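You operate a simulated robot arm through the tools that you are given. There is no shell and no other tool. Be economical: measure what you need, move in short steps, check, and stop when the job is done.

Carry out the task below with a simulated two-armed robot. There is one attempt and no reset: what you move stays moved.

## Task
Slide the glass jar into its sleeve and pack it in the carton.
Fine: the jar is down in the sleeve, it stands in the small carton and both flaps are folded down over it. Set down upright: blue glass jar.

The check looks at the end state, three seconds after you hand in, the way a careful person would. Anything else that was tipped, shoved, dropped, spilled or broken makes it a failure.

## Robot
Two 7-joint arms with fingered hands on one trunk, on a base that drives. Base frame: it is fixed to the floor where the robot stands at the start and does not move with it; the origin is under the middle of the robot, x ahead of it, y to its left, z up; the surface under the hand at the start is at about z = 0.72. Lengths are in m, angles in rad, forces in N, time in s.
The left shoulder is at the start at [0.07, 0.157, 1.314], the right one opposite. With the tool pointing down near the work surface each hand reaches from about 0.1 to 0.84 m from the robot's upright axis, wherever it stands, measured 20 degrees to its own side. Places, roughly: small carton [0.6, -0.2, 0.7]; small carton plain flap [0.5, -0.2, 0.9]; small carton striped flap [0.8, -0.2, 0.9]. Payload 5 kg a hand.
Tool frame (each hand has its own): the origin (TCP) lies between the finger pads and is the grasp point; the fingertips stand 0.031 m ahead of it; z points along the fingers, y is the line along which they close. The gripper opens to 0.156 m. The gripper's body begins 0.088 m behind the TCP. The gripper is a hand of 4 fingers: y runs from the thumb to the fingers, the wrist lies at [0, 0, -0.249] in the tool frame, and closing takes about 1.5 s.
Orientation is that of the tool frame in the base frame, as a unit quaternion [x, y, z, w]. With the fingers straight down and closing along the base's y, the tool's x points along the base's -x, its y along +y and its z along -z.

## Interface
- The arms move only by the tool servo_tool. It takes "left_moves", "right_moves" or both (then of equal length, played together; a hand with none holds still); each is a list that holds one entry, the list of rows, each a list of 7 numbers: the turn, a rotation vector about the base's x, y, z in rad, then the shift along the base's x, y, z in m, then the closure, from 0 (fully open) to 1 (shut). In form: [[[rx, ry, rz, x, y, z, hand], ...]]. A call has 1 to 12 rows; each row shifts and turns the commanded pose from where the row before left it. A row lasts 0.2 s, in which the tool goes at most 0.05 m and 0.15 rad; a call with a longer step from one row to the next is refused whole, and so is a gripper value outside its range. A pose out of reach is approached as far as the arm can. The call stops where the force on the tool passes 40 N (or 10 N more than at its start, if that is more) or the arm is blocked; 0.2 s more then pass. Each finger travels about 0.108 m/s and halts on what it meets, pressing with about 33 N; the grip force reading is that of the motor and also rises with nothing between the fingers. The clock runs only during rows and for 0.2 s after the last one: add rows that do not move to give the fingers time. The reply holds the time, the measured pose of the TCP, the force on the tool along the base axes, the opening and the grip force, in the units named above and with some noise, with the torque about the TCP (base axes, N m) and any sound that the robot's microphone picked up, and new pictures: "show" is both (left out), scene, wrist or none (wrist: the cameras of the hands that moved).
- Cameras (640 x 400 px; columns grow to the right, rows downward): "scene" is now at [0.1197, -0.0358, 1.5254]; the picture's right is [-0.46, -0.89, -0.00], its down [-0.66, 0.34, -0.67] and it looks along [0.60, -0.31, -0.74] (base axes); focal length 296 px, centre (320, 200). "left" rides on the left gripper at [-0.072, 0.002, -0.111] in its tool frame; the picture's right is [-0.02, -1.00, 0.00], its down [0.84, -0.02, -0.54] and it looks along [0.54, -0.01, 0.84] (tool axes); focal length 234 px, centre (320, 200). "right" rides on the right gripper at [0.072, 0.002, -0.111] in its tool frame; the picture's right is [-0.02, 1.00, 0.00], its down [-0.84, -0.02, -0.54] and it looks along [-0.54, -0.01, 0.84] (tool axes); focal length 234 px, centre (320, 200). There is no depth. A picture from a camera that has moved, and an enlarged one, comes with that camera's place and axes in the base frame and with its lens.
- slide_trunk(by): slides the trunk up (or, below 0, down) by that many m; the arms and the scene camera ride with it, the base frame stays. It gives what a move gives, with no picture.
- base_move(legs): drives the robot by 1 to 6 legs, each [ahead, turn to the left] in m and rad, along the robot's own axes; the way and the turn of a leg run together, so that a leg with both is an arc; at most 1.5 m and 3.142 rad a leg. The arms and the cameras ride along, it lands a little off, and it stops where it bumps. It gives what a move gives, and a new picture of the scene camera.
- preshape(shape, hand): the hand has 4 fingers and takes this shape, open, in about a second: jaw (thumb against the fingers, like two jaws); tri (thumb and two fingers); tip (a fingertip pinch); poke (one finger out to press); point (the index stretched); flat (the hand flat); cup (the hand cupped); fist (a fist). The gripper value then closes the fingers along that shape, each until it touches; the sizes above hold for jaw. It gives what a move gives, with no picture.
- aim_head(pan, tilt): turns the head with the scene camera to pan (to the left, within 1.501 rad either way) and tilt (down, from -0.506 to 1.204), counted from straight ahead of the robot. It gives what a move gives, and a new picture of the scene camera.
- close_up(camera, box): a new picture of the part [left, top, right, bottom] of that camera's present view, enlarged. The clock stands still meanwhile.
- sign_off(): hands the job in; it is judged then, once.

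Work in short steps. Places have to be worked out from the pictures, the camera data and where the tool is seen: move nearer, look again, correct. Check each grasp and each placing, and mend what went wrong. You have 120 turns and 260 pictures in all, those below and enlarged ones among them. Open the grippers and draw the arms clear of the work before you hand the job in, unless the task says otherwise; then end with one line.

The tools are called after "Call:" as name(argument=value, ...) on one line, values as JSON. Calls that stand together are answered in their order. servo_tool: Moves the arms, as the interface text tells. Its arguments: {"type":"object","properties":{"left_moves":{"type":"array"},"right_moves":{"type":"array"},"show":{"type":"string","enum":["both","scene","wrist","none"]}},"required":[]} The other tools are called the same way: slide_trunk (by) slides the trunk up or down; preshape (shape, hand) gives the hand a shape; base_move (legs) drives the base; aim_head (pan, tilt) turns the head that bears the scene camera; close_up (camera, box) takes an enlarged picture of a part of a camera's view; sign_off () hands the job in.

At the start:

```text
clock: 0.0
left_eef_pos: [0.5935, -0.0493, 1.1379]
left_ee_rot: [0.0, 1.0, 0.0, 0.0]
left_ft_force: [0.2, -0.2, -0.1]
left_ft_torque: [-0.03, -0.06, -0.03]
left_grip_width: 0.1559
left_finger_force: 0.0
left_shape: jaw
right_eef_pos: [0.4599, -0.4316, 1.1361]
right_ee_rot: [0.0, 1.0, 0.0, -0.001]
right_ft_force: [-0.3, 0.3, -0.2]
right_ft_torque: [0.02, -0.01, -0.05]
right_grip_width: 0.1558
right_finger_force: 0.0
right_shape: jaw
trunk travel left (down, up): [-0.7, 0.24]
robot x, y, heading: [0.0014, -0.0017, 0.001]
head pan, tilt: [-0.473, 0.833]
```

scene: 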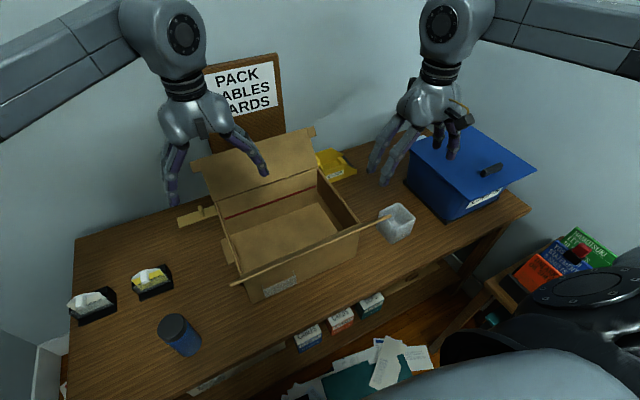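
right: 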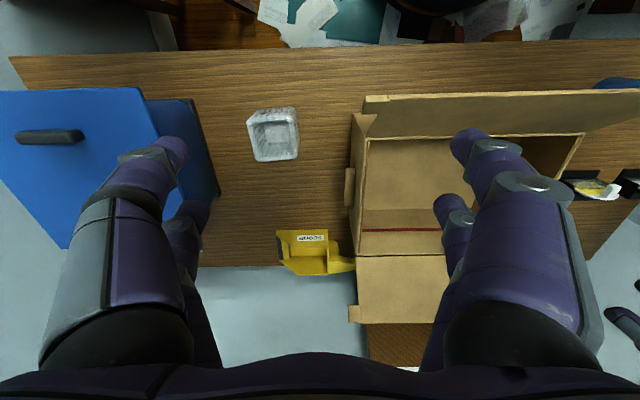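
left: 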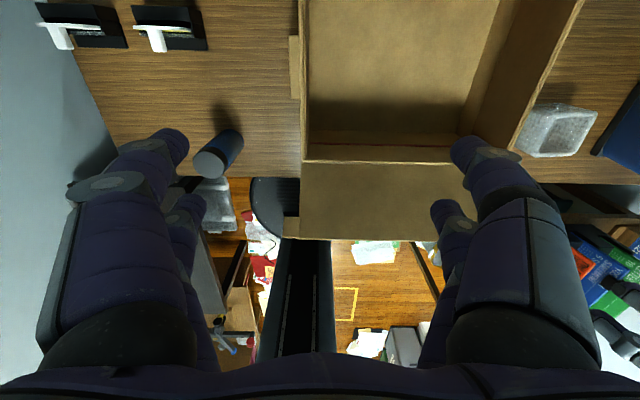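

I'll look closely at the jar, the sleeve candidate and the carton before moving anything.

Call:
close_up(camera="scene", box=[340, 170, 460, 245])

Call:
close_up(camera="scene", box=[60, 250, 220, 370])

Call:
close_up(camera="scene", box=[160, 120, 380, 310])

```text
5.33 times, centred on (400, 208) of scene
camera zoom: at [0.1197, -0.0358, 1.5254], right [-0.46, -0.89, 0.0], down [-0.66, 0.34, -0.67], along [0.6, -0.31, -0.74], focal length 1576 px, centre (-107, 160)
```

zoom: 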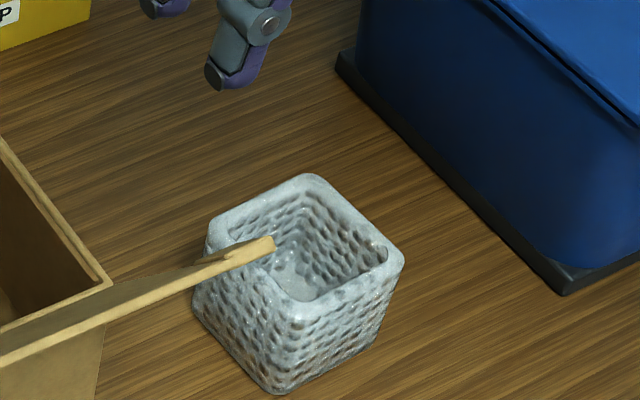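

```text
3.33 times, centred on (140, 310) of scene
camera zoom: at [0.1197, -0.0358, 1.5254], right [-0.46, -0.89, 0.0], down [-0.66, 0.34, -0.67], along [0.6, -0.31, -0.74], focal length 985 px, centre (920, -167)
```

zoom: 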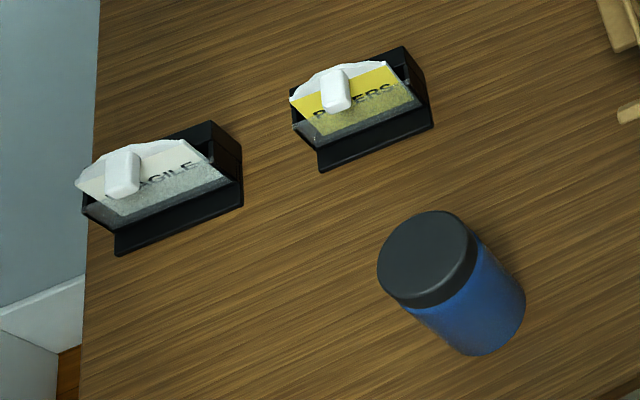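

```text
2.11 times, centred on (270, 215) of scene
camera zoom: at [0.1197, -0.0358, 1.5254], right [-0.46, -0.89, 0.0], down [-0.66, 0.34, -0.67], along [0.6, -0.31, -0.74], focal length 622 px, centre (425, 168)
```

zoom: 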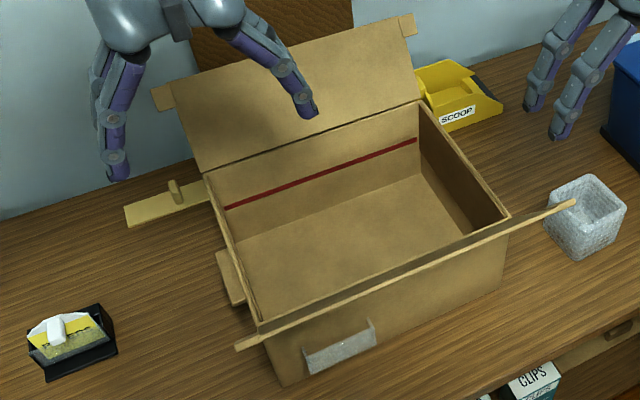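

The sleeve looks like the square foam cup near (0.50, -0.52) and the jar stands near (0.48, 0.17). The carton is open, about 0.19 m deep. I'll do the jar with the right hand, so I clear the left arm to the side and bring the right one over the jar, high up.

Call:
servo_tool(left_moves=[[[0, 0, 0, -0.01, 0.045, 0, 0], [0, 0, 0, -0.01, 0.045, 0, 0], [0, 0, 0, -0.01, 0.045, 0, 0], [0, 0, 0, -0.01, 0.045, 0, 0], [0, 0, 0, -0.01, 0.045, 0, 0], [0, 0, 0, -0.01, 0.045, 0, 0], [0, 0, 0, -0.01, 0.045, 0, 0], [0, 0, 0, -0.01, 0.045, 0, 0], [0, 0, 0, -0.01, 0.045, 0, 0], [0, 0, 0, -0.01, 0.045, 0, 0], [0, 0, 0, -0.01, 0.045, 0, 0], [0, 0, 0, -0.01, 0.045, 0, 0]]], right_moves=[[[0, 0, 0, -0.005, 0.045, 0, 0], [0, 0, 0, -0.005, 0.045, 0, 0], [0, 0, 0, -0.005, 0.045, 0, 0], [0, 0, 0, -0.005, 0.045, 0, 0], [0, 0, 0, -0.005, 0.045, 0, 0], [0, 0, 0, -0.005, 0.045, 0, 0], [0, 0, 0, -0.005, 0.045, 0, 0], [0, 0, 0, -0.005, 0.045, 0, 0], [0, 0, 0, 0, 0.045, 0, 0], [0, 0, 0, 0, 0.045, 0, 0], [0, 0, 0, 0, 0.045, 0, 0], [0, 0, 0, 0, 0.045, 0, 0]]])

```text
clock: 2.6
left_eef_pos: [0.4749, 0.4929, 1.1382]
left_ee_rot: [0.001, 1.0, -0.002, 0.0]
left_ft_force: [0.2, -0.3, -0.1]
left_ft_torque: [-0.06, -0.03, 0.0]
left_grip_width: 0.1563
left_finger_force: 0.1
left_shape: jaw
right_eef_pos: [0.4215, 0.1145, 1.1371]
right_ee_rot: [0.0, 1.0, -0.002, 0.002]
right_ft_force: [0.6, -0.2, -0.9]
right_ft_torque: [-0.04, -0.05, 0.0]
right_grip_width: 0.1561
right_finger_force: 0.0
right_shape: jaw
trunk travel left (down, up): [-0.7, 0.24]
robot x, y, heading: [0.0013, -0.0016, 0.001]
head pan, tilt: [-0.473, 0.833]
camera scene: at [0.1186, -0.0309, 1.5256], right [-0.46, -0.89, 0.0], down [-0.66, 0.34, -0.67], along [0.6, -0.31, -0.74], focal length 296 px, centre (320, 200)
camera right: at [0.348, 0.1154, 1.2477], right [0.02, 1.0, 0.0], down [0.84, -0.02, 0.55], along [0.55, -0.02, -0.84], focal length 234 px, centre (320, 200)
camera left: at [0.5462, 0.4939, 1.2479], right [0.02, -1.0, 0.0], down [-0.84, -0.02, 0.54], along [-0.54, -0.01, -0.84], focal length 234 px, centre (320, 200)
```

scene: 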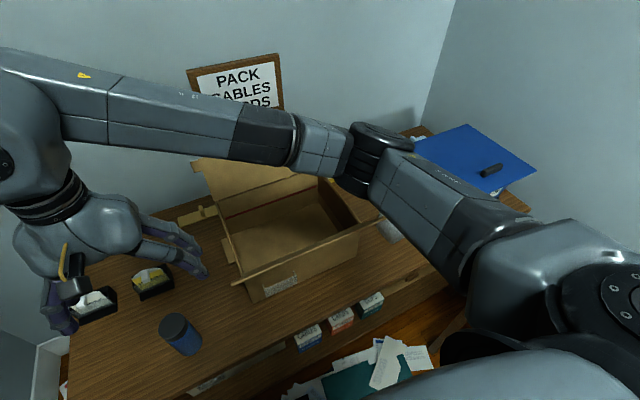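
right: 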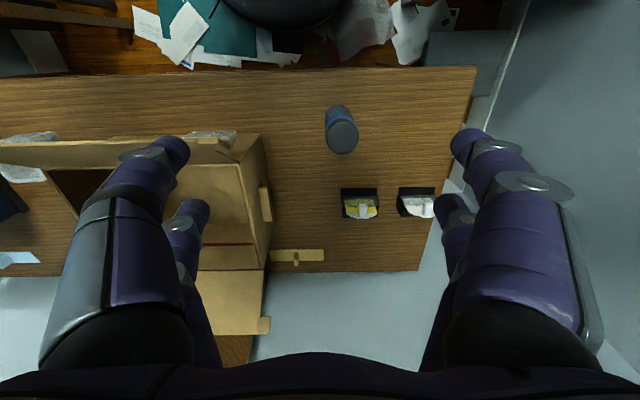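
left: 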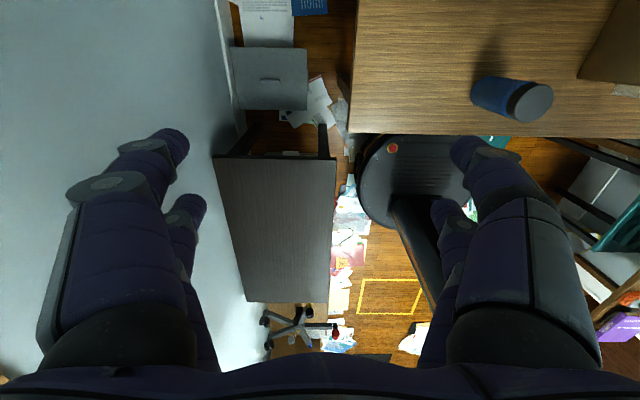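

The jar lid centre resolves to about (0.481, 0.147) with its top at z≈0.845, using both wrist views. I centre over it and go down to z≈0.95 to check again.

Call:
servo_tool(right_moves=[[[0, 0, 0, 0.03, 0.017, 0, 0], [0, 0, 0, 0.03, 0.017, -0.02, 0], [0, 0, 0, 0, 0, -0.05, 0], [0, 0, 0, 0, 0, -0.05, 0], [0, 0, 0, 0, 0, -0.05, 0], [0, 0, 0, 0, 0, 0, 0]]], show="wrist")

Call:
close_up(camera="left", box=[400, 20, 640, 170])

```text
clock: 4.0
left_eef_pos: [0.4749, 0.4899, 1.1386]
left_ee_rot: [0.0, 1.0, 0.0, 0.001]
left_ft_force: [-0.8, 0.6, -0.1]
left_ft_torque: [0.0, -0.03, 0.02]
left_grip_width: 0.1561
left_finger_force: 0.1
left_shape: jaw
right_eef_pos: [0.4806, 0.1448, 0.9661]
right_ee_rot: [0.0, 1.0, 0.001, 0.0]
right_ft_force: [-0.7, 0.0, -0.4]
right_ft_torque: [0.01, -0.03, 0.0]
right_grip_width: 0.1559
right_finger_force: 0.0
right_shape: jaw
trunk travel left (down, up): [-0.7, 0.24]
robot x, y, heading: [0.0029, 0.0016, 0.003]
head pan, tilt: [-0.473, 0.833]
camera right: at [0.4086, 0.1444, 1.0758], right [0.02, 1.0, 0.0], down [0.84, -0.02, 0.55], along [0.54, -0.01, -0.84], focal length 234 px, centre (320, 200)
```

right: 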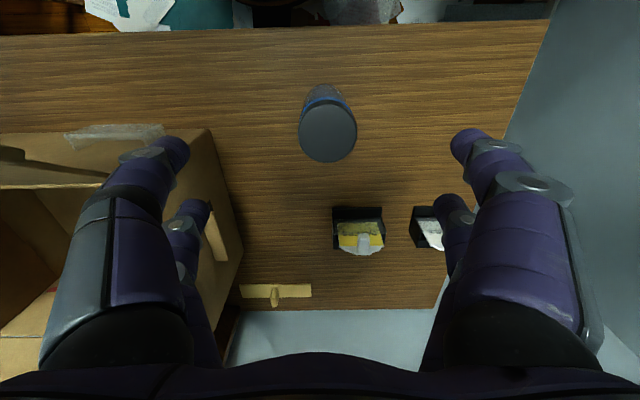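

```text
2.67 times, centred on (520, 95) of left
camera zoom: at [0.5464, 0.4895, 1.2495], right [0.02, -1.0, 0.0], down [-0.84, -0.02, 0.54], along [-0.54, -0.01, -0.84], focal length 624 px, centre (-213, 480)
```

zoom: 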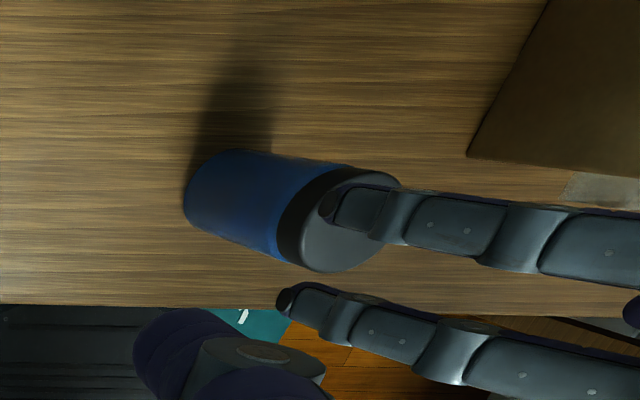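

Lid centre is refined to about (0.476, 0.151). I descend so the pads straddle the lid and the upper rim of the jar, then close.

Call:
servo_tool(right_moves=[[[0, 0, 0, -0.003, 0.006, -0.04, 0], [0, 0, 0, 0, 0, -0.045, 0], [0, 0, 0, 0, 0, -0.043, 0], [0, 0, 0, 0, 0, 0, 0], [0, 0, 0, 0, 0, 0, 0.4], [0, 0, 0, 0, 0, 0, 0.7], [0, 0, 0, 0, 0, 0, 0.9], [0, 0, 0, 0, 0, 0, 1], [0, 0, 0, 0, 0, 0, 1], [0, 0, 0, 0, 0, 0, 1], [0, 0, 0, 0, 0, 0, 1]]], show="both")

Call:
close_up(camera="left", box=[400, 20, 640, 170])

```text
clock: 6.4
left_eef_pos: [0.4745, 0.4913, 1.1379]
left_ee_rot: [-0.001, 1.0, -0.001, 0.0]
left_ft_force: [0.0, 0.1, -0.2]
left_ft_torque: [0.03, 0.02, 0.01]
left_grip_width: 0.1559
left_finger_force: 0.1
left_shape: jaw
right_eef_pos: [0.4784, 0.1506, 0.8373]
right_ee_rot: [0.0, 1.0, 0.0, 0.0]
right_ft_force: [0.7, 0.3, -0.7]
right_ft_torque: [-0.03, -0.03, -0.02]
right_grip_width: 0.0358
right_finger_force: 32.5
right_shape: jaw
trunk travel left (down, up): [-0.7, 0.24]
robot x, y, heading: [-0.0007, 0.0002, 0.002]
head pan, tilt: [-0.473, 0.833]
camera scene: at [0.1199, -0.0351, 1.5253], right [-0.46, -0.89, 0.0], down [-0.66, 0.34, -0.67], along [0.6, -0.31, -0.74], focal length 296 px, centre (320, 200)
camera right: at [0.4064, 0.1505, 0.9484], right [0.02, 1.0, 0.0], down [0.84, -0.02, 0.54], along [0.54, -0.01, -0.84], focal length 234 px, centre (320, 200)
```

scene: 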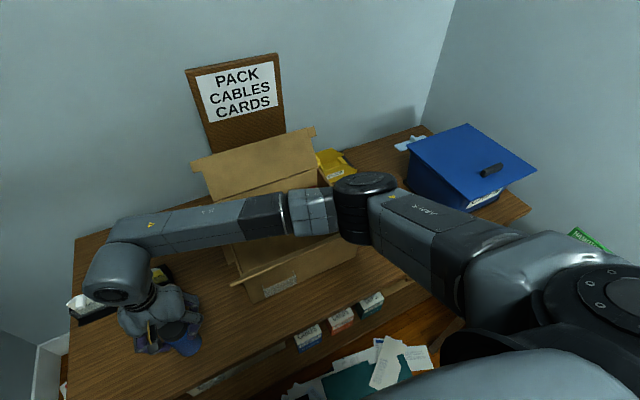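
right: 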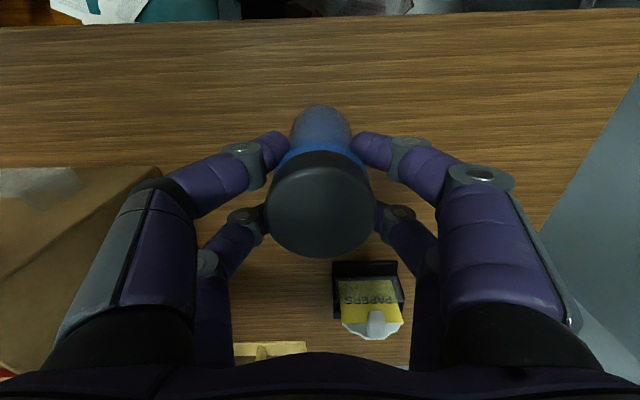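

```text
2.67 times, centred on (520, 95) of left
camera zoom: at [0.5471, 0.4905, 1.2488], right [0.02, -1.0, 0.0], down [-0.84, -0.02, 0.54], along [-0.54, -0.01, -0.84], focal length 624 px, centre (-213, 480)
```

zoom: 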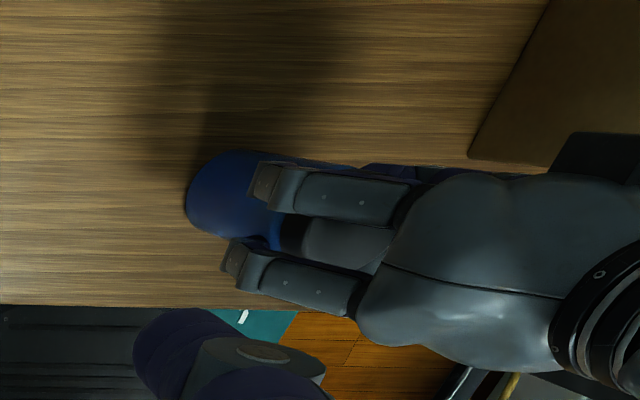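

The fingers closed around the lid/upper body at 33 N. I lift the jar clear and check that it hangs straight.

Call:
servo_tool(right_moves=[[[0, 0, 0, 0, 0, 0.02, 1], [0, 0, 0, 0, 0, 0.04, 1], [0, 0, 0, 0, 0, 0.05, 1], [0, 0, 0, 0, 0, 0.05, 1], [0, 0, 0, 0, 0, 0.05, 1], [0, 0, 0, 0, 0, 0.05, 1], [0, 0, 0, 0, 0, 0.05, 1], [0, 0, 0, 0, 0, 0.05, 1], [0, 0, 0, 0, 0, 0, 1]]], show="both")

Call:
close_up(camera="left", box=[320, 0, 640, 200])

```text
clock: 8.4
left_eef_pos: [0.476, 0.4913, 1.1389]
left_ee_rot: [0.001, 1.0, 0.0, 0.0]
left_ft_force: [0.3, 0.2, 0.1]
left_ft_torque: [-0.02, 0.0, -0.02]
left_grip_width: 0.156
left_finger_force: 0.1
left_shape: jaw
right_eef_pos: [0.4776, 0.1508, 1.1993]
right_ee_rot: [0.001, 1.0, 0.0, 0.0]
right_ft_force: [0.3, -0.9, -2.2]
right_ft_torque: [0.02, 0.02, 0.0]
right_grip_width: 0.0353
right_finger_force: 32.6
right_shape: jaw
trunk travel left (down, up): [-0.7, 0.24]
robot x, y, heading: [0.0052, -0.0016, -0.003]
head pan, tilt: [-0.473, 0.833]
camera scene: at [0.1205, -0.0352, 1.5253], right [-0.46, -0.89, 0.0], down [-0.66, 0.34, -0.67], along [0.6, -0.31, -0.74], focal length 296 px, centre (320, 200)
camera right: at [0.4057, 0.151, 1.3104], right [0.02, 1.0, 0.0], down [0.84, -0.02, 0.54], along [0.54, -0.01, -0.84], focal length 234 px, centre (320, 200)
```

scene: 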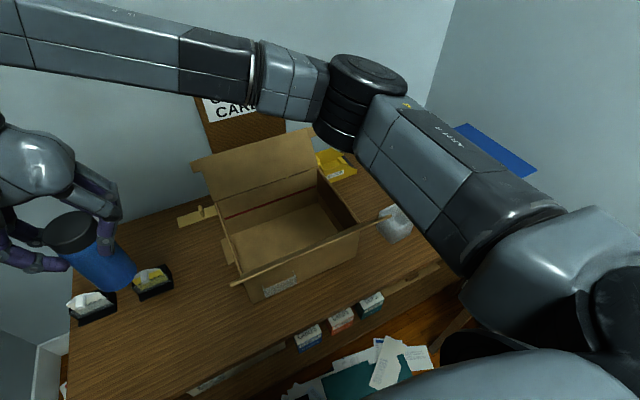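
right: 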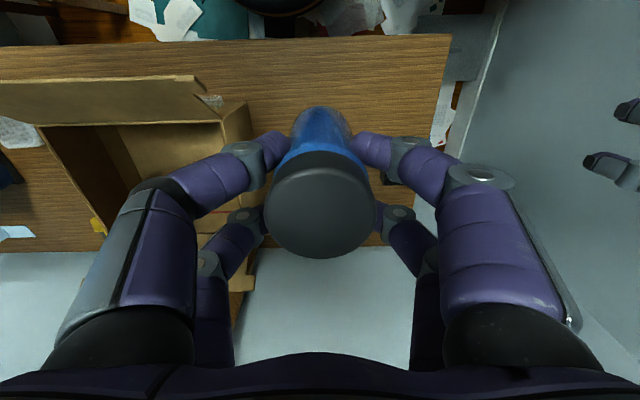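

```text
2.00 times, centred on (480, 100) of left
camera zoom: at [0.5475, 0.4904, 1.2485], right [0.02, -1.0, 0.0], down [-0.84, -0.02, 0.54], along [-0.54, -0.01, -0.84], focal length 468 px, centre (0, 400)
```

zoom: 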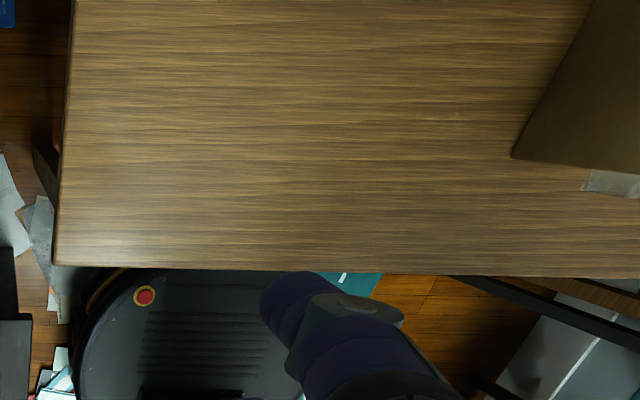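

The jar is held and hangs the same way as at the grasp. I carry it high over the carton towards the sleeve, stopping a little short so I can view the sleeve.

Call:
servo_tool(right_moves=[[[0, 0, 0, 0, -0.048, 0, 1], [0, 0, 0, 0, -0.048, 0, 1], [0, 0, 0, 0, -0.048, 0, 1], [0, 0, 0, 0, -0.048, 0, 1], [0, 0, 0, 0, -0.048, 0, 1], [0, 0, 0, 0, -0.048, 0, 1], [0, 0, 0, 0, -0.048, 0, 1], [0, 0, 0, 0, -0.048, 0, 1], [0, 0, 0, 0, -0.048, 0, 1], [0, 0, 0, 0, -0.048, 0, 1], [0, 0, 0, 0, -0.048, 0, 1], [0, 0, 0, 0, -0.048, 0, 1]]], show="both")

Call:
close_up(camera="scene", box=[320, 120, 480, 270])

Call:
close_up(camera="right", box=[160, 50, 400, 200])

```text
clock: 11.0
left_eef_pos: [0.4746, 0.488, 1.1386]
left_ee_rot: [0.0, 1.0, 0.001, 0.001]
left_ft_force: [-1.7, 0.2, -0.3]
left_ft_torque: [-0.02, -0.02, 0.01]
left_grip_width: 0.1561
left_finger_force: 0.0
left_shape: jaw
right_eef_pos: [0.4769, -0.4263, 1.197]
right_ee_rot: [0.0, 1.0, 0.001, 0.0]
right_ft_force: [-1.1, -0.5, -2.2]
right_ft_torque: [0.04, -0.01, 0.0]
right_grip_width: 0.0347
right_finger_force: 33.0
right_shape: jaw
trunk travel left (down, up): [-0.7, 0.24]
robot x, y, heading: [-0.0031, 0.0035, -0.002]
head pan, tilt: [-0.473, 0.833]
camera scene: at [0.1187, -0.0373, 1.5254], right [-0.46, -0.89, 0.0], down [-0.66, 0.34, -0.67], along [0.6, -0.31, -0.74], focal length 296 px, centre (320, 200)
camera right: at [0.4045, -0.4264, 1.308], right [0.02, 1.0, 0.0], down [0.84, -0.02, 0.54], along [0.54, -0.01, -0.84], focal length 234 px, centre (320, 200)
```

scene: 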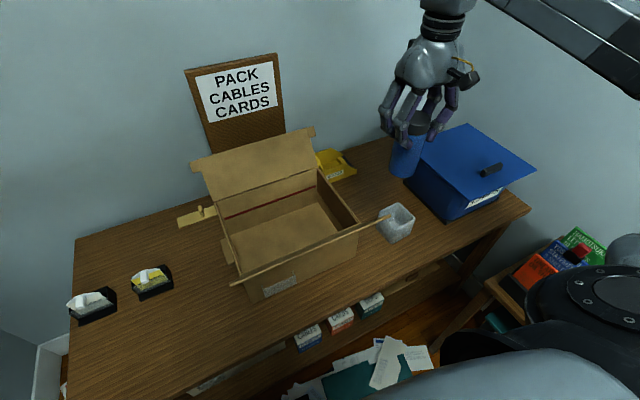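
right: 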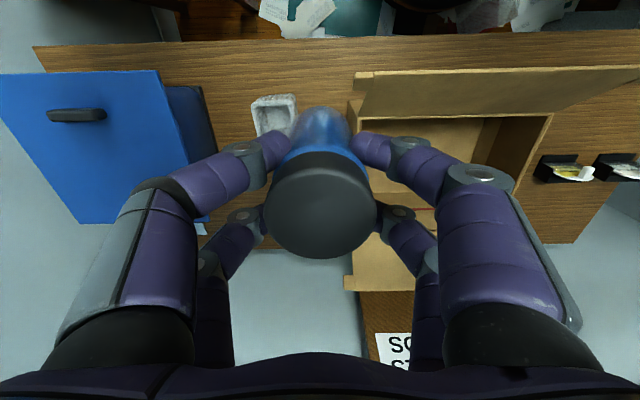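

```text
2.67 times, centred on (400, 195) of scene
camera zoom: at [0.1187, -0.0373, 1.5254], right [-0.46, -0.89, 0.0], down [-0.66, 0.34, -0.67], along [0.6, -0.31, -0.74], focal length 788 px, centre (107, 213)
```

zoom: 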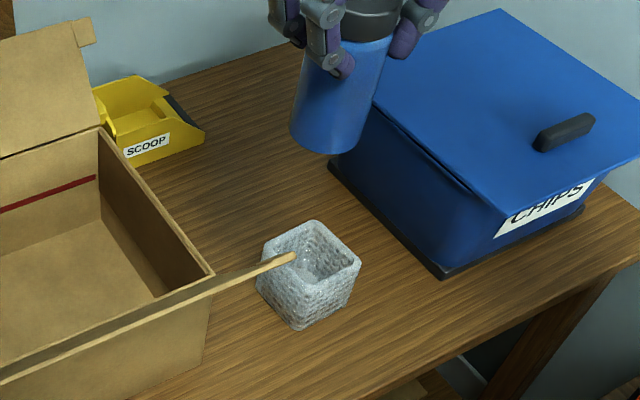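

```text
2.67 times, centred on (280, 125) of right
camera zoom: at [0.4045, -0.4264, 1.308], right [0.02, 1.0, 0.0], down [0.84, -0.02, 0.54], along [0.54, -0.01, -0.84], focal length 624 px, centre (427, 400)
```

zoom: 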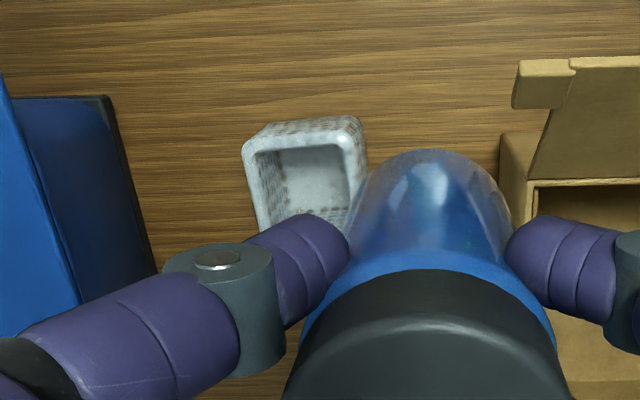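

The sleeve works out near (0.535, -0.525), turned about 7-9° from the base axes, and the plain flap's end sticks out to roughly (0.44, -0.39, 1.0), which I must avoid. I take a high zoom to pin the sleeve down.

Call:
close_up(camera="scene", box=[364, 194, 428, 250])

Call:
close_up(camera="right", box=[220, 70, 330, 150])

```text
7.14 times, centred on (396, 222) of scene
camera zoom: at [0.1187, -0.0373, 1.5254], right [-0.46, -0.89, 0.0], down [-0.66, 0.34, -0.67], along [0.6, -0.31, -0.74], focal length 2111 px, centre (-223, 43)
```

zoom: 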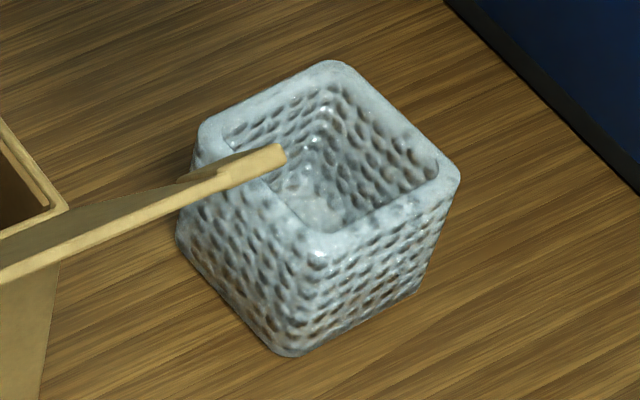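

```text
5.00 times, centred on (275, 110) of right
camera zoom: at [0.4045, -0.4264, 1.308], right [0.02, 1.0, 0.0], down [0.84, -0.02, 0.54], along [0.54, -0.01, -0.84], focal length 1171 px, centre (545, 650)
```

zoom: 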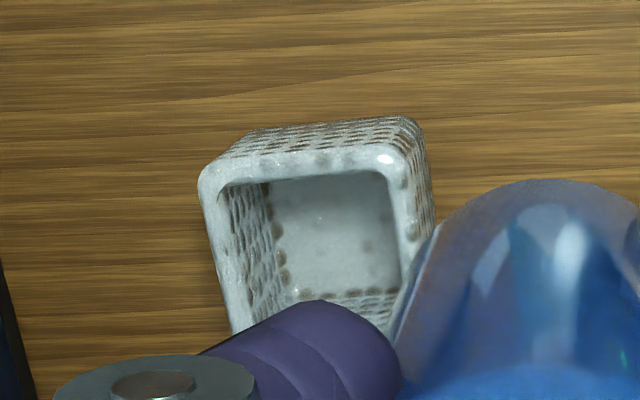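

Sleeve rim centre comes out at (0.533, -0.524, z 0.803), inner width ≈0.069; the jar bottom hangs ≈0.118 below the TCP. I move above it and lower until the jar's bottom is ~2 cm above the rim, then check.

Call:
servo_tool(right_moves=[[[0, 0, 0, 0.028, -0.04, 0, 1], [0, 0, 0, 0.028, -0.04, 0, 1], [0, 0, 0, 0, -0.018, -0.04, 1], [0, 0, 0, 0, 0, -0.05, 1], [0, 0, 0, 0, 0, -0.05, 1], [0, 0, 0, 0, 0, -0.05, 1], [0, 0, 0, 0, 0, -0.05, 1], [0, 0, 0, 0, 0, -0.01, 1], [0, 0, 0, 0, 0, 0, 1]]], show="both")

Call:
close_up(camera="scene", box=[348, 164, 444, 254])

Call:
close_up(camera="right", box=[220, 50, 420, 180])

```text
clock: 13.0
left_eef_pos: [0.4759, 0.4891, 1.1383]
left_ee_rot: [0.0, 1.0, 0.0, -0.001]
left_ft_force: [0.6, 0.1, 1.2]
left_ft_torque: [0.03, 0.01, 0.02]
left_grip_width: 0.1557
left_finger_force: 0.2
left_shape: jaw
right_eef_pos: [0.533, -0.524, 0.9474]
right_ee_rot: [0.001, 1.0, 0.0, -0.001]
right_ft_force: [0.3, 0.7, -1.8]
right_ft_torque: [0.0, 0.0, -0.01]
right_grip_width: 0.0344
right_finger_force: 32.9
right_shape: jaw
trunk travel left (down, up): [-0.7, 0.24]
robot x, y, heading: [0.0028, -0.0032, -0.0]
head pan, tilt: [-0.473, 0.833]
camera scene: at [0.1196, -0.0355, 1.5254], right [-0.46, -0.89, 0.0], down [-0.66, 0.34, -0.67], along [0.6, -0.31, -0.74], focal length 296 px, centre (320, 200)
camera right: at [0.4611, -0.524, 1.0591], right [0.02, 1.0, 0.0], down [0.84, -0.02, 0.54], along [0.54, -0.01, -0.84], focal length 234 px, centre (320, 200)
```

scene: 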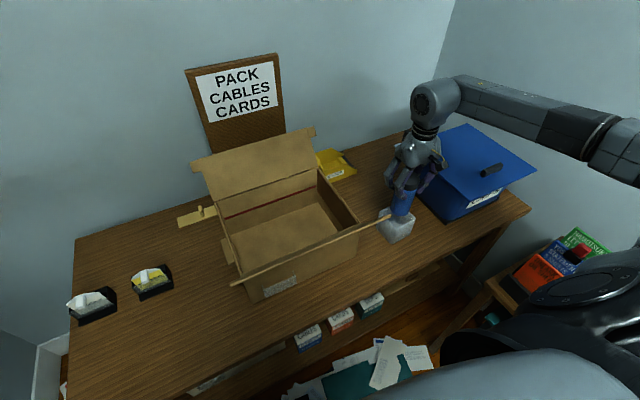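
right: 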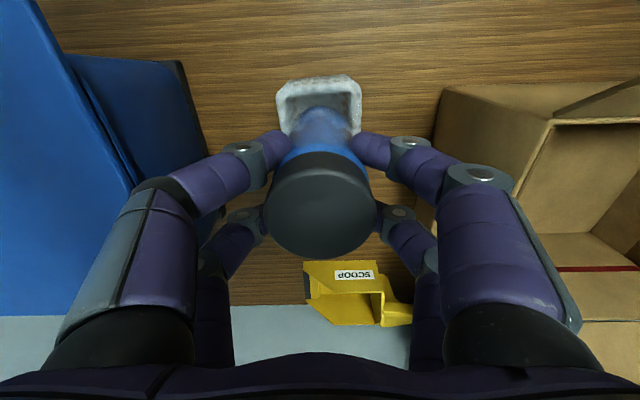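

```text
4.44 times, centred on (396, 209) of scene
camera zoom: at [0.1196, -0.0355, 1.5254], right [-0.46, -0.89, 0.0], down [-0.66, 0.34, -0.67], along [0.6, -0.31, -0.74], focal length 1313 px, centre (-18, 160)
```

zoom: 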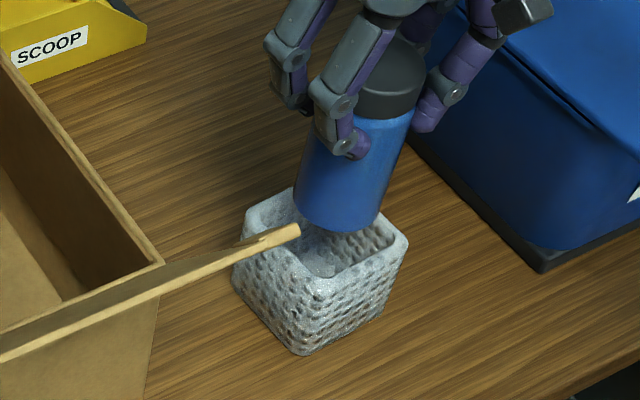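

```text
3.08 times, centred on (320, 115) of right
camera zoom: at [0.4611, -0.524, 1.0591], right [0.02, 1.0, 0.0], down [0.84, -0.02, 0.54], along [0.54, -0.01, -0.84], focal length 720 px, centre (320, 462)
```

zoom: 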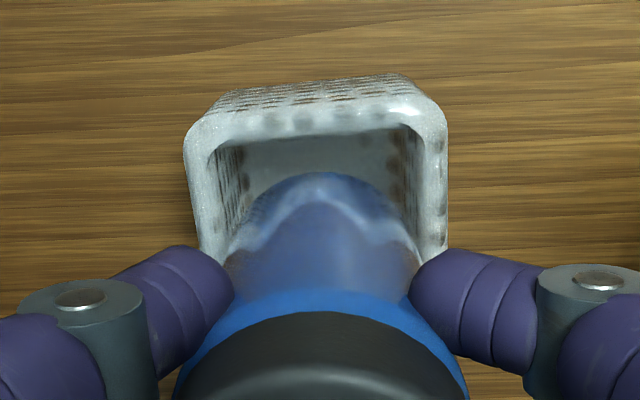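

The jar is centred in y, and in x its near edge has the expected ~5 mm clearance to the inner wall. I lower it slowly into the sleeve.

Call:
servo_tool(right_moves=[[[0, 0, 0, 0, 0, -0.02, 1], [0, 0, 0, 0, 0, -0.02, 1], [0, 0, 0, 0, 0, -0.015, 1], [0, 0, 0, 0, 0, -0.015, 1], [0, 0, 0, 0, 0, -0.01, 1], [0, 0, 0, 0, 0, 0, 1]]], show="both")

Call:
close_up(camera="scene", box=[348, 164, 444, 254])

```text
clock: 14.4
left_eef_pos: [0.4757, 0.4898, 1.1381]
left_ee_rot: [0.0, 1.0, -0.001, -0.001]
left_ft_force: [-0.1, -0.4, 0.0]
left_ft_torque: [0.02, 0.04, -0.02]
left_grip_width: 0.1559
left_finger_force: 0.0
left_shape: jaw
right_eef_pos: [0.5335, -0.5239, 0.8671]
right_ee_rot: [0.0, 1.0, 0.0, -0.001]
right_ft_force: [-0.4, -0.1, -1.9]
right_ft_torque: [0.0, -0.01, -0.01]
right_grip_width: 0.0344
right_finger_force: 33.1
right_shape: jaw
trunk travel left (down, up): [-0.7, 0.24]
robot x, y, heading: [0.0021, -0.0018, -0.0]
head pan, tilt: [-0.473, 0.833]
camera scene: at [0.1197, -0.0356, 1.5254], right [-0.46, -0.89, 0.0], down [-0.66, 0.34, -0.67], along [0.6, -0.31, -0.74], focal length 296 px, centre (320, 200)
camera right: at [0.4611, -0.5239, 0.9785], right [0.02, 1.0, 0.0], down [0.84, -0.02, 0.54], along [0.54, -0.01, -0.84], focal length 234 px, centre (320, 200)
```

scene: 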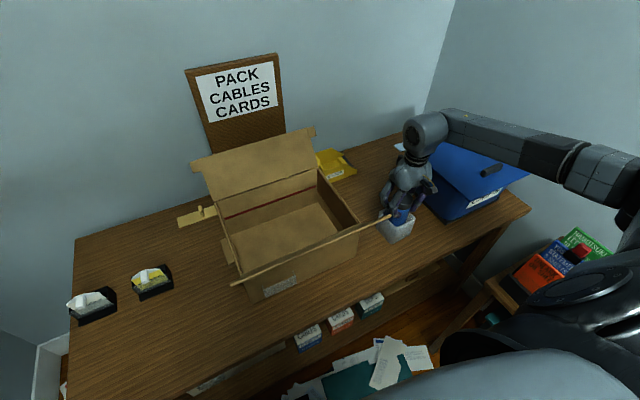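
right: 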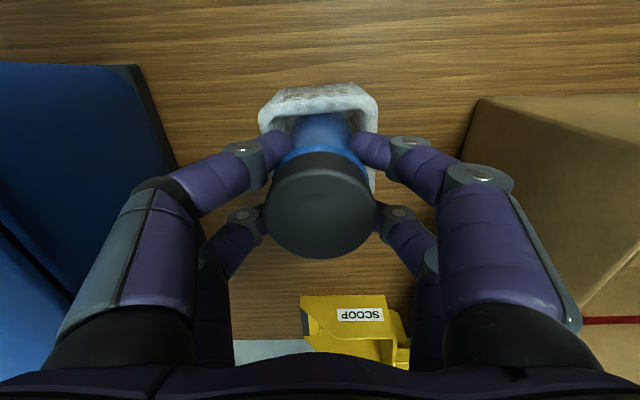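

```text
4.44 times, centred on (396, 209) of scene
camera zoom: at [0.1197, -0.0356, 1.5254], right [-0.46, -0.89, 0.0], down [-0.66, 0.34, -0.67], along [0.6, -0.31, -0.74], focal length 1313 px, centre (-18, 160)
```

zoom: 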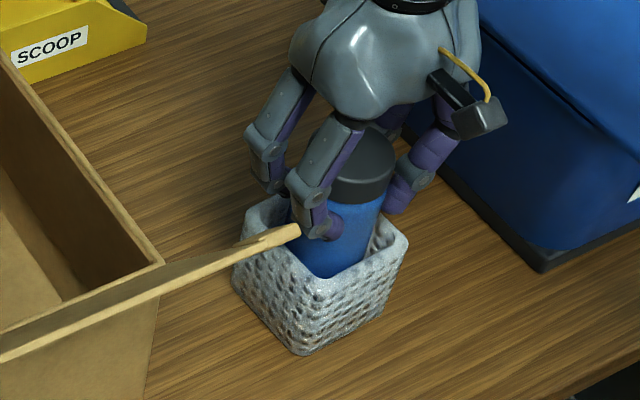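

No contact force so far and the jar is well inside. I ease it down the rest until it seats.

Call:
servo_tool(right_moves=[[[0, 0, 0, 0, 0, -0.006, 1], [0, 0, 0, 0, 0, -0.005, 1], [0, 0, 0, 0, 0, -0.004, 1], [0, 0, 0, 0, 0, 0, 1]]], show="wrist")

Call:
close_up(camera="scene", box=[348, 164, 444, 254])

```text
clock: 15.4
left_eef_pos: [0.4756, 0.4895, 1.1376]
left_ee_rot: [0.0, 1.0, 0.0, 0.001]
left_ft_force: [0.0, 0.8, 1.0]
left_ft_torque: [0.0, -0.03, 0.0]
left_grip_width: 0.1558
left_finger_force: 0.0
left_shape: jaw
right_eef_pos: [0.5336, -0.5229, 0.8515]
right_ee_rot: [-0.001, 1.0, -0.001, 0.0]
right_ft_force: [0.2, 0.4, -1.5]
right_ft_torque: [-0.01, -0.03, 0.0]
right_grip_width: 0.0345
right_finger_force: 32.7
right_shape: jaw
trunk travel left (down, up): [-0.7, 0.24]
robot x, y, heading: [-0.0029, -0.001, 0.001]
head pan, tilt: [-0.473, 0.833]
camera right: at [0.4615, -0.5236, 0.9635], right [0.02, 1.0, 0.0], down [0.84, -0.02, 0.54], along [0.54, -0.01, -0.84], focal length 234 px, centre (320, 200)
```

right: 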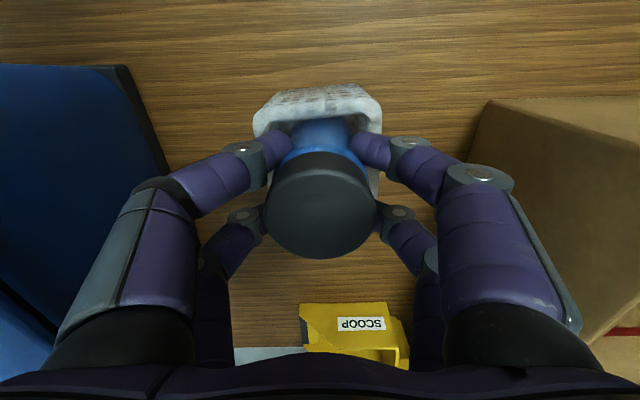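

```text
4.44 times, centred on (396, 209) of scene
camera zoom: at [0.1198, -0.0357, 1.5253], right [-0.46, -0.89, 0.0], down [-0.66, 0.34, -0.67], along [0.6, -0.31, -0.74], focal length 1313 px, centre (-18, 160)
```

zoom: 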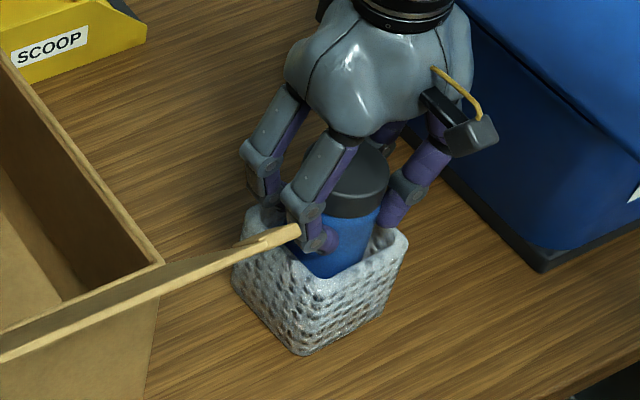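

Still no contact; bottom should be about 1 cm above the table, i.e. about at the sleeve floor. A few more mm in small steps.

Call:
servo_tool(right_moves=[[[0, 0, 0, 0, 0, -0.003, 1], [0, 0, 0, 0, 0, -0.003, 1], [0, 0, 0, 0, 0, 0, 1]]], show="none")

Call:
close_up(camera="scene", box=[364, 184, 428, 240])

Call:
close_up(camera="right", box=[220, 60, 420, 190])

```text
clock: 16.2
left_eef_pos: [0.4753, 0.4897, 1.1377]
left_ee_rot: [0.0, 1.0, 0.0, 0.0]
left_ft_force: [-0.4, 0.7, -0.1]
left_ft_torque: [-0.02, 0.01, 0.01]
left_grip_width: 0.1562
left_finger_force: 0.0
left_shape: jaw
right_eef_pos: [0.5337, -0.5242, 0.8463]
right_ee_rot: [0.0, 1.0, 0.0, 0.0]
right_ft_force: [0.2, 0.9, -2.2]
right_ft_torque: [0.01, -0.01, 0.0]
right_grip_width: 0.0342
right_finger_force: 32.9
right_shape: jaw
trunk travel left (down, up): [-0.7, 0.24]
robot x, y, heading: [0.001, 0.0035, 0.004]
head pan, tilt: [-0.473, 0.833]
```

```text
7.14 times, centred on (396, 212) of scene
camera zoom: at [0.1199, -0.0358, 1.5253], right [-0.46, -0.89, 0.0], down [-0.66, 0.34, -0.67], along [0.6, -0.31, -0.74], focal length 2111 px, centre (-223, 114)
```

zoom: 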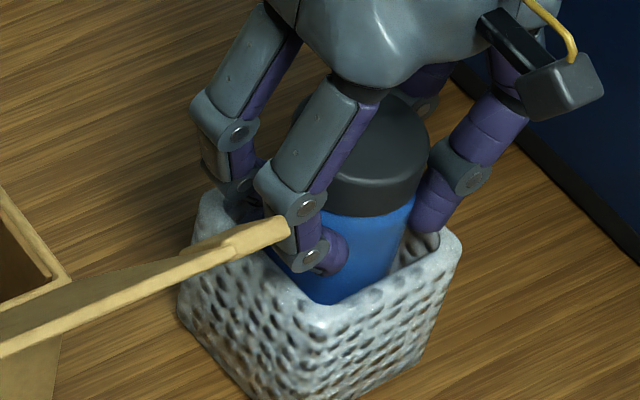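

```text
3.08 times, centred on (320, 125) of right
camera zoom: at [0.4615, -0.5241, 0.9574], right [0.02, 1.0, 0.0], down [0.84, -0.02, 0.54], along [0.54, -0.01, -0.84], focal length 720 px, centre (320, 431)
```

zoom: 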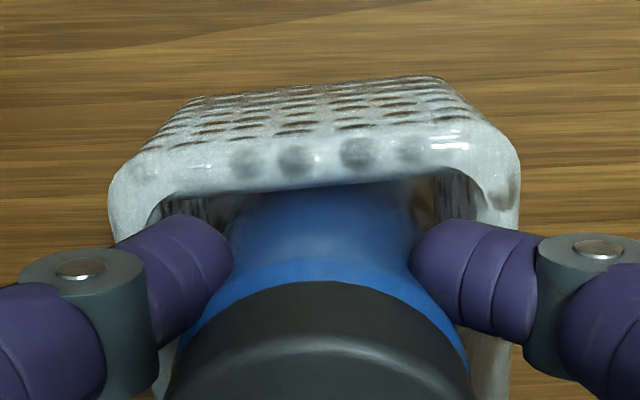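

Call:
servo_tool(right_moves=[[[0, 0, 0, 0, 0, -0.003, 1], [0, 0, 0, 0, 0, -0.002, 1], [0, 0, 0, 0, 0, 0, 1]]], show="none")

```text
clock: 17.0
left_eef_pos: [0.4758, 0.4902, 1.1397]
left_ee_rot: [0.0, 1.0, 0.0, 0.001]
left_ft_force: [0.0, 0.3, -0.6]
left_ft_torque: [0.01, 0.01, -0.01]
left_grip_width: 0.1559
left_finger_force: 0.0
left_shape: jaw
right_eef_pos: [0.5334, -0.5233, 0.8441]
right_ee_rot: [0.0, 1.0, -0.001, 0.002]
right_ft_force: [1.3, -0.3, 11.7]
right_ft_torque: [-0.12, 0.05, 0.0]
right_grip_width: 0.0351
right_finger_force: 33.1
right_shape: jaw
trunk travel left (down, up): [-0.7, 0.24]
robot x, y, heading: [-0.0002, -0.0038, 0.0]
head pan, tilt: [-0.473, 0.833]
```

Contact: about 12 N up at z 0.844, consistent with the jar resting on the sleeve floor. I open part-way and rise.

Call:
servo_tool(right_moves=[[[0, 0, 0, 0, 0, 0.001, 0.9], [0, 0, 0, 0, 0, 0, 0.75], [0, 0, 0, 0, 0, 0, 0.55], [0, 0, 0, 0, 0, 0, 0.4], [0, 0, 0, 0, 0, 0, 0.3], [0, 0, 0, 0, 0, 0, 0.3], [0, 0, 0, 0, 0, 0.02, 0.3], [0, 0, 0, 0, 0, 0.04, 0.3], [0, 0, 0, 0, 0, 0.05, 0.2], [0, 0, 0, 0, 0, 0.04, 0]]], show="both")

Call:
close_up(camera="scene", box=[348, 164, 444, 254])

Call:
close_up(camera="right", box=[220, 60, 420, 190])

```text
clock: 19.2
left_eef_pos: [0.4748, 0.4897, 1.1389]
left_ee_rot: [0.0, 1.0, 0.0, 0.001]
left_ft_force: [-0.2, 0.0, -0.2]
left_ft_torque: [-0.07, -0.04, 0.02]
left_grip_width: 0.1562
left_finger_force: 0.2
left_shape: jaw
right_eef_pos: [0.5336, -0.523, 0.9944]
right_ee_rot: [0.0, 1.0, 0.0, -0.001]
right_ft_force: [0.1, 0.1, -0.5]
right_ft_torque: [-0.04, -0.01, -0.01]
right_grip_width: 0.1561
right_finger_force: 0.1
right_shape: jaw
trunk travel left (down, up): [-0.7, 0.24]
robot x, y, heading: [0.0006, -0.0019, 0.002]
head pan, tilt: [-0.473, 0.833]
camera scene: at [0.119, -0.0348, 1.5254], right [-0.46, -0.89, 0.0], down [-0.66, 0.34, -0.67], along [0.6, -0.31, -0.74], focal length 296 px, centre (320, 200)
camera right: at [0.4615, -0.5232, 1.1052], right [0.02, 1.0, 0.0], down [0.84, -0.02, 0.54], along [0.54, -0.01, -0.84], focal length 234 px, centre (320, 200)
```

scene: 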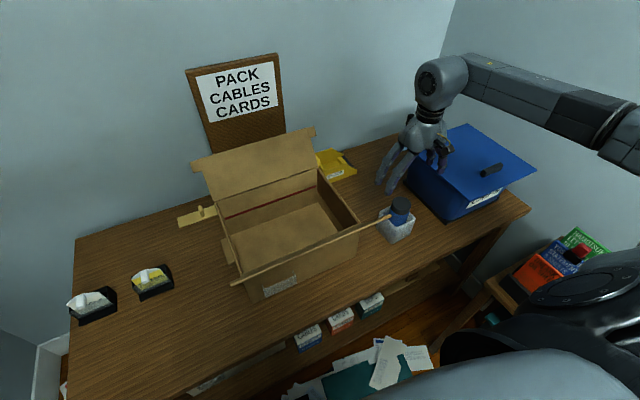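
right: 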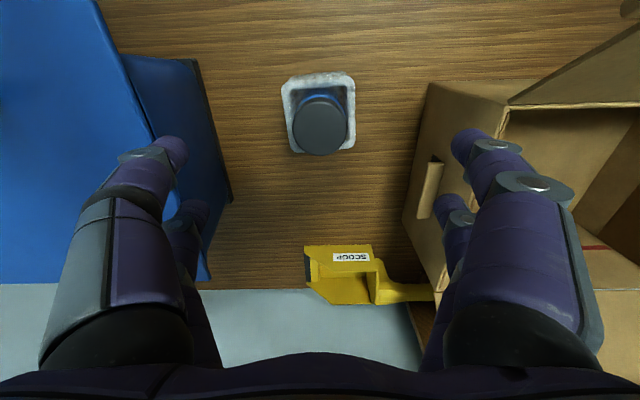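

```text
4.44 times, centred on (396, 209) of scene
camera zoom: at [0.119, -0.0348, 1.5254], right [-0.46, -0.89, 0.0], down [-0.66, 0.34, -0.67], along [0.6, -0.31, -0.74], focal length 1313 px, centre (-18, 160)
```

zoom: 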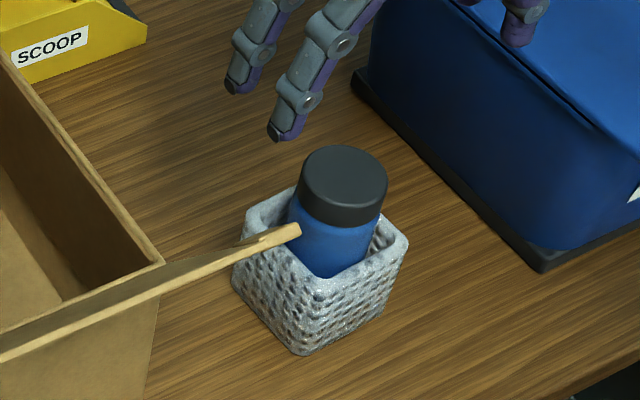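

```text
3.08 times, centred on (320, 125) of right
camera zoom: at [0.4615, -0.5232, 1.1052], right [0.02, 1.0, 0.0], down [0.84, -0.02, 0.54], along [0.54, -0.01, -0.84], focal length 720 px, centre (320, 431)
```

zoom: 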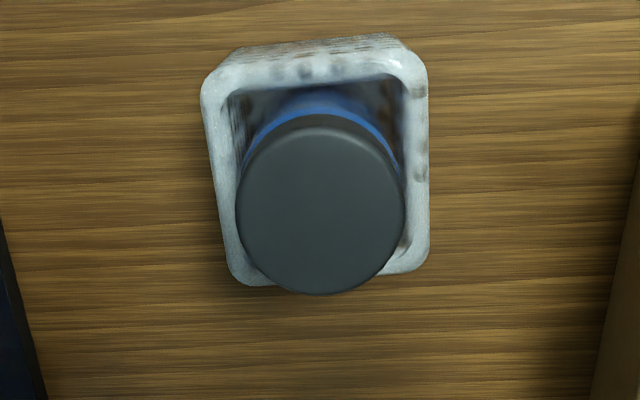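

The jar sits upright in the sleeve. Now I grip the sleeve from outside: turn the hand ~0.09 rad to match it, go down to TCP z≈0.79 with fingers open, then close.

Call:
servo_tool(right_moves=[[[0, 0, 0.09, 0, -0.001, 0, 0], [0, 0, 0, 0, 0, -0.045, 0], [0, 0, 0, 0, 0, -0.045, 0], [0, 0, 0, 0, 0, -0.045, 0], [0, 0, 0, 0, 0, -0.04, 0], [0, 0, 0, 0, 0, -0.028, 0], [0, 0, 0, 0, 0, 0, 0]]], show="both")

Call:
close_up(camera="scene", box=[348, 164, 444, 254])

```text
clock: 20.8
left_eef_pos: [0.4751, 0.4894, 1.138]
left_ee_rot: [0.0, 1.0, 0.0, 0.001]
left_ft_force: [-0.7, -0.3, -0.3]
left_ft_torque: [0.0, 0.03, 0.02]
left_grip_width: 0.156
left_finger_force: 0.1
left_shape: jaw
right_eef_pos: [0.5339, -0.5255, 0.7902]
right_ee_rot: [-0.046, 0.999, 0.0, 0.0]
right_ft_force: [0.7, 0.0, -0.4]
right_ft_torque: [-0.01, 0.0, -0.06]
right_grip_width: 0.1558
right_finger_force: 0.0
right_shape: jaw
trunk travel left (down, up): [-0.7, 0.24]
robot x, y, heading: [-0.0003, -0.0038, -0.0]
head pan, tilt: [-0.473, 0.833]
camera scene: at [0.1193, -0.0352, 1.5254], right [-0.46, -0.89, 0.0], down [-0.66, 0.34, -0.67], along [0.6, -0.31, -0.74], focal length 296 px, centre (320, 200)
camera right: at [0.4606, -0.5313, 0.902], right [-0.07, 1.0, 0.0], down [0.84, 0.06, 0.54], along [0.54, 0.04, -0.84], focal length 234 px, centre (320, 200)
```

scene: 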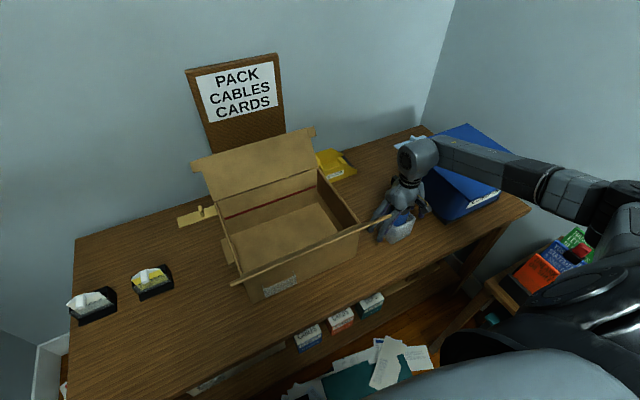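
right: 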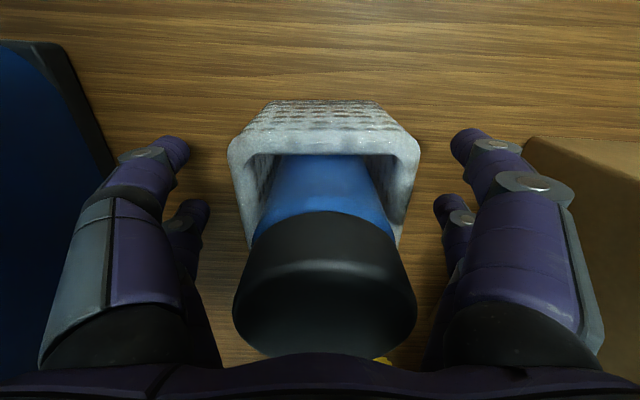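

```text
4.44 times, centred on (396, 209) of scene
camera zoom: at [0.1193, -0.0352, 1.5254], right [-0.46, -0.89, 0.0], down [-0.66, 0.34, -0.67], along [0.6, -0.31, -0.74], focal length 1313 px, centre (-18, 160)
```

zoom: 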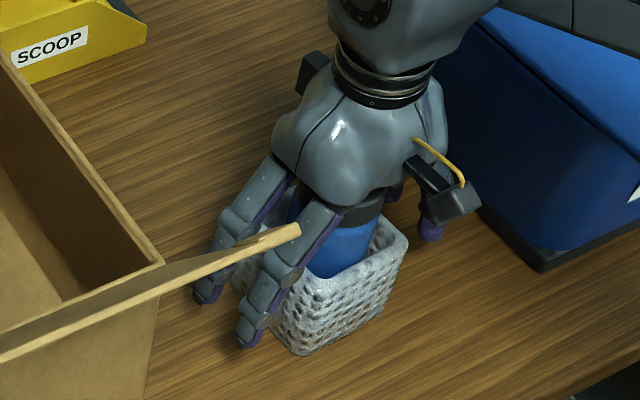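

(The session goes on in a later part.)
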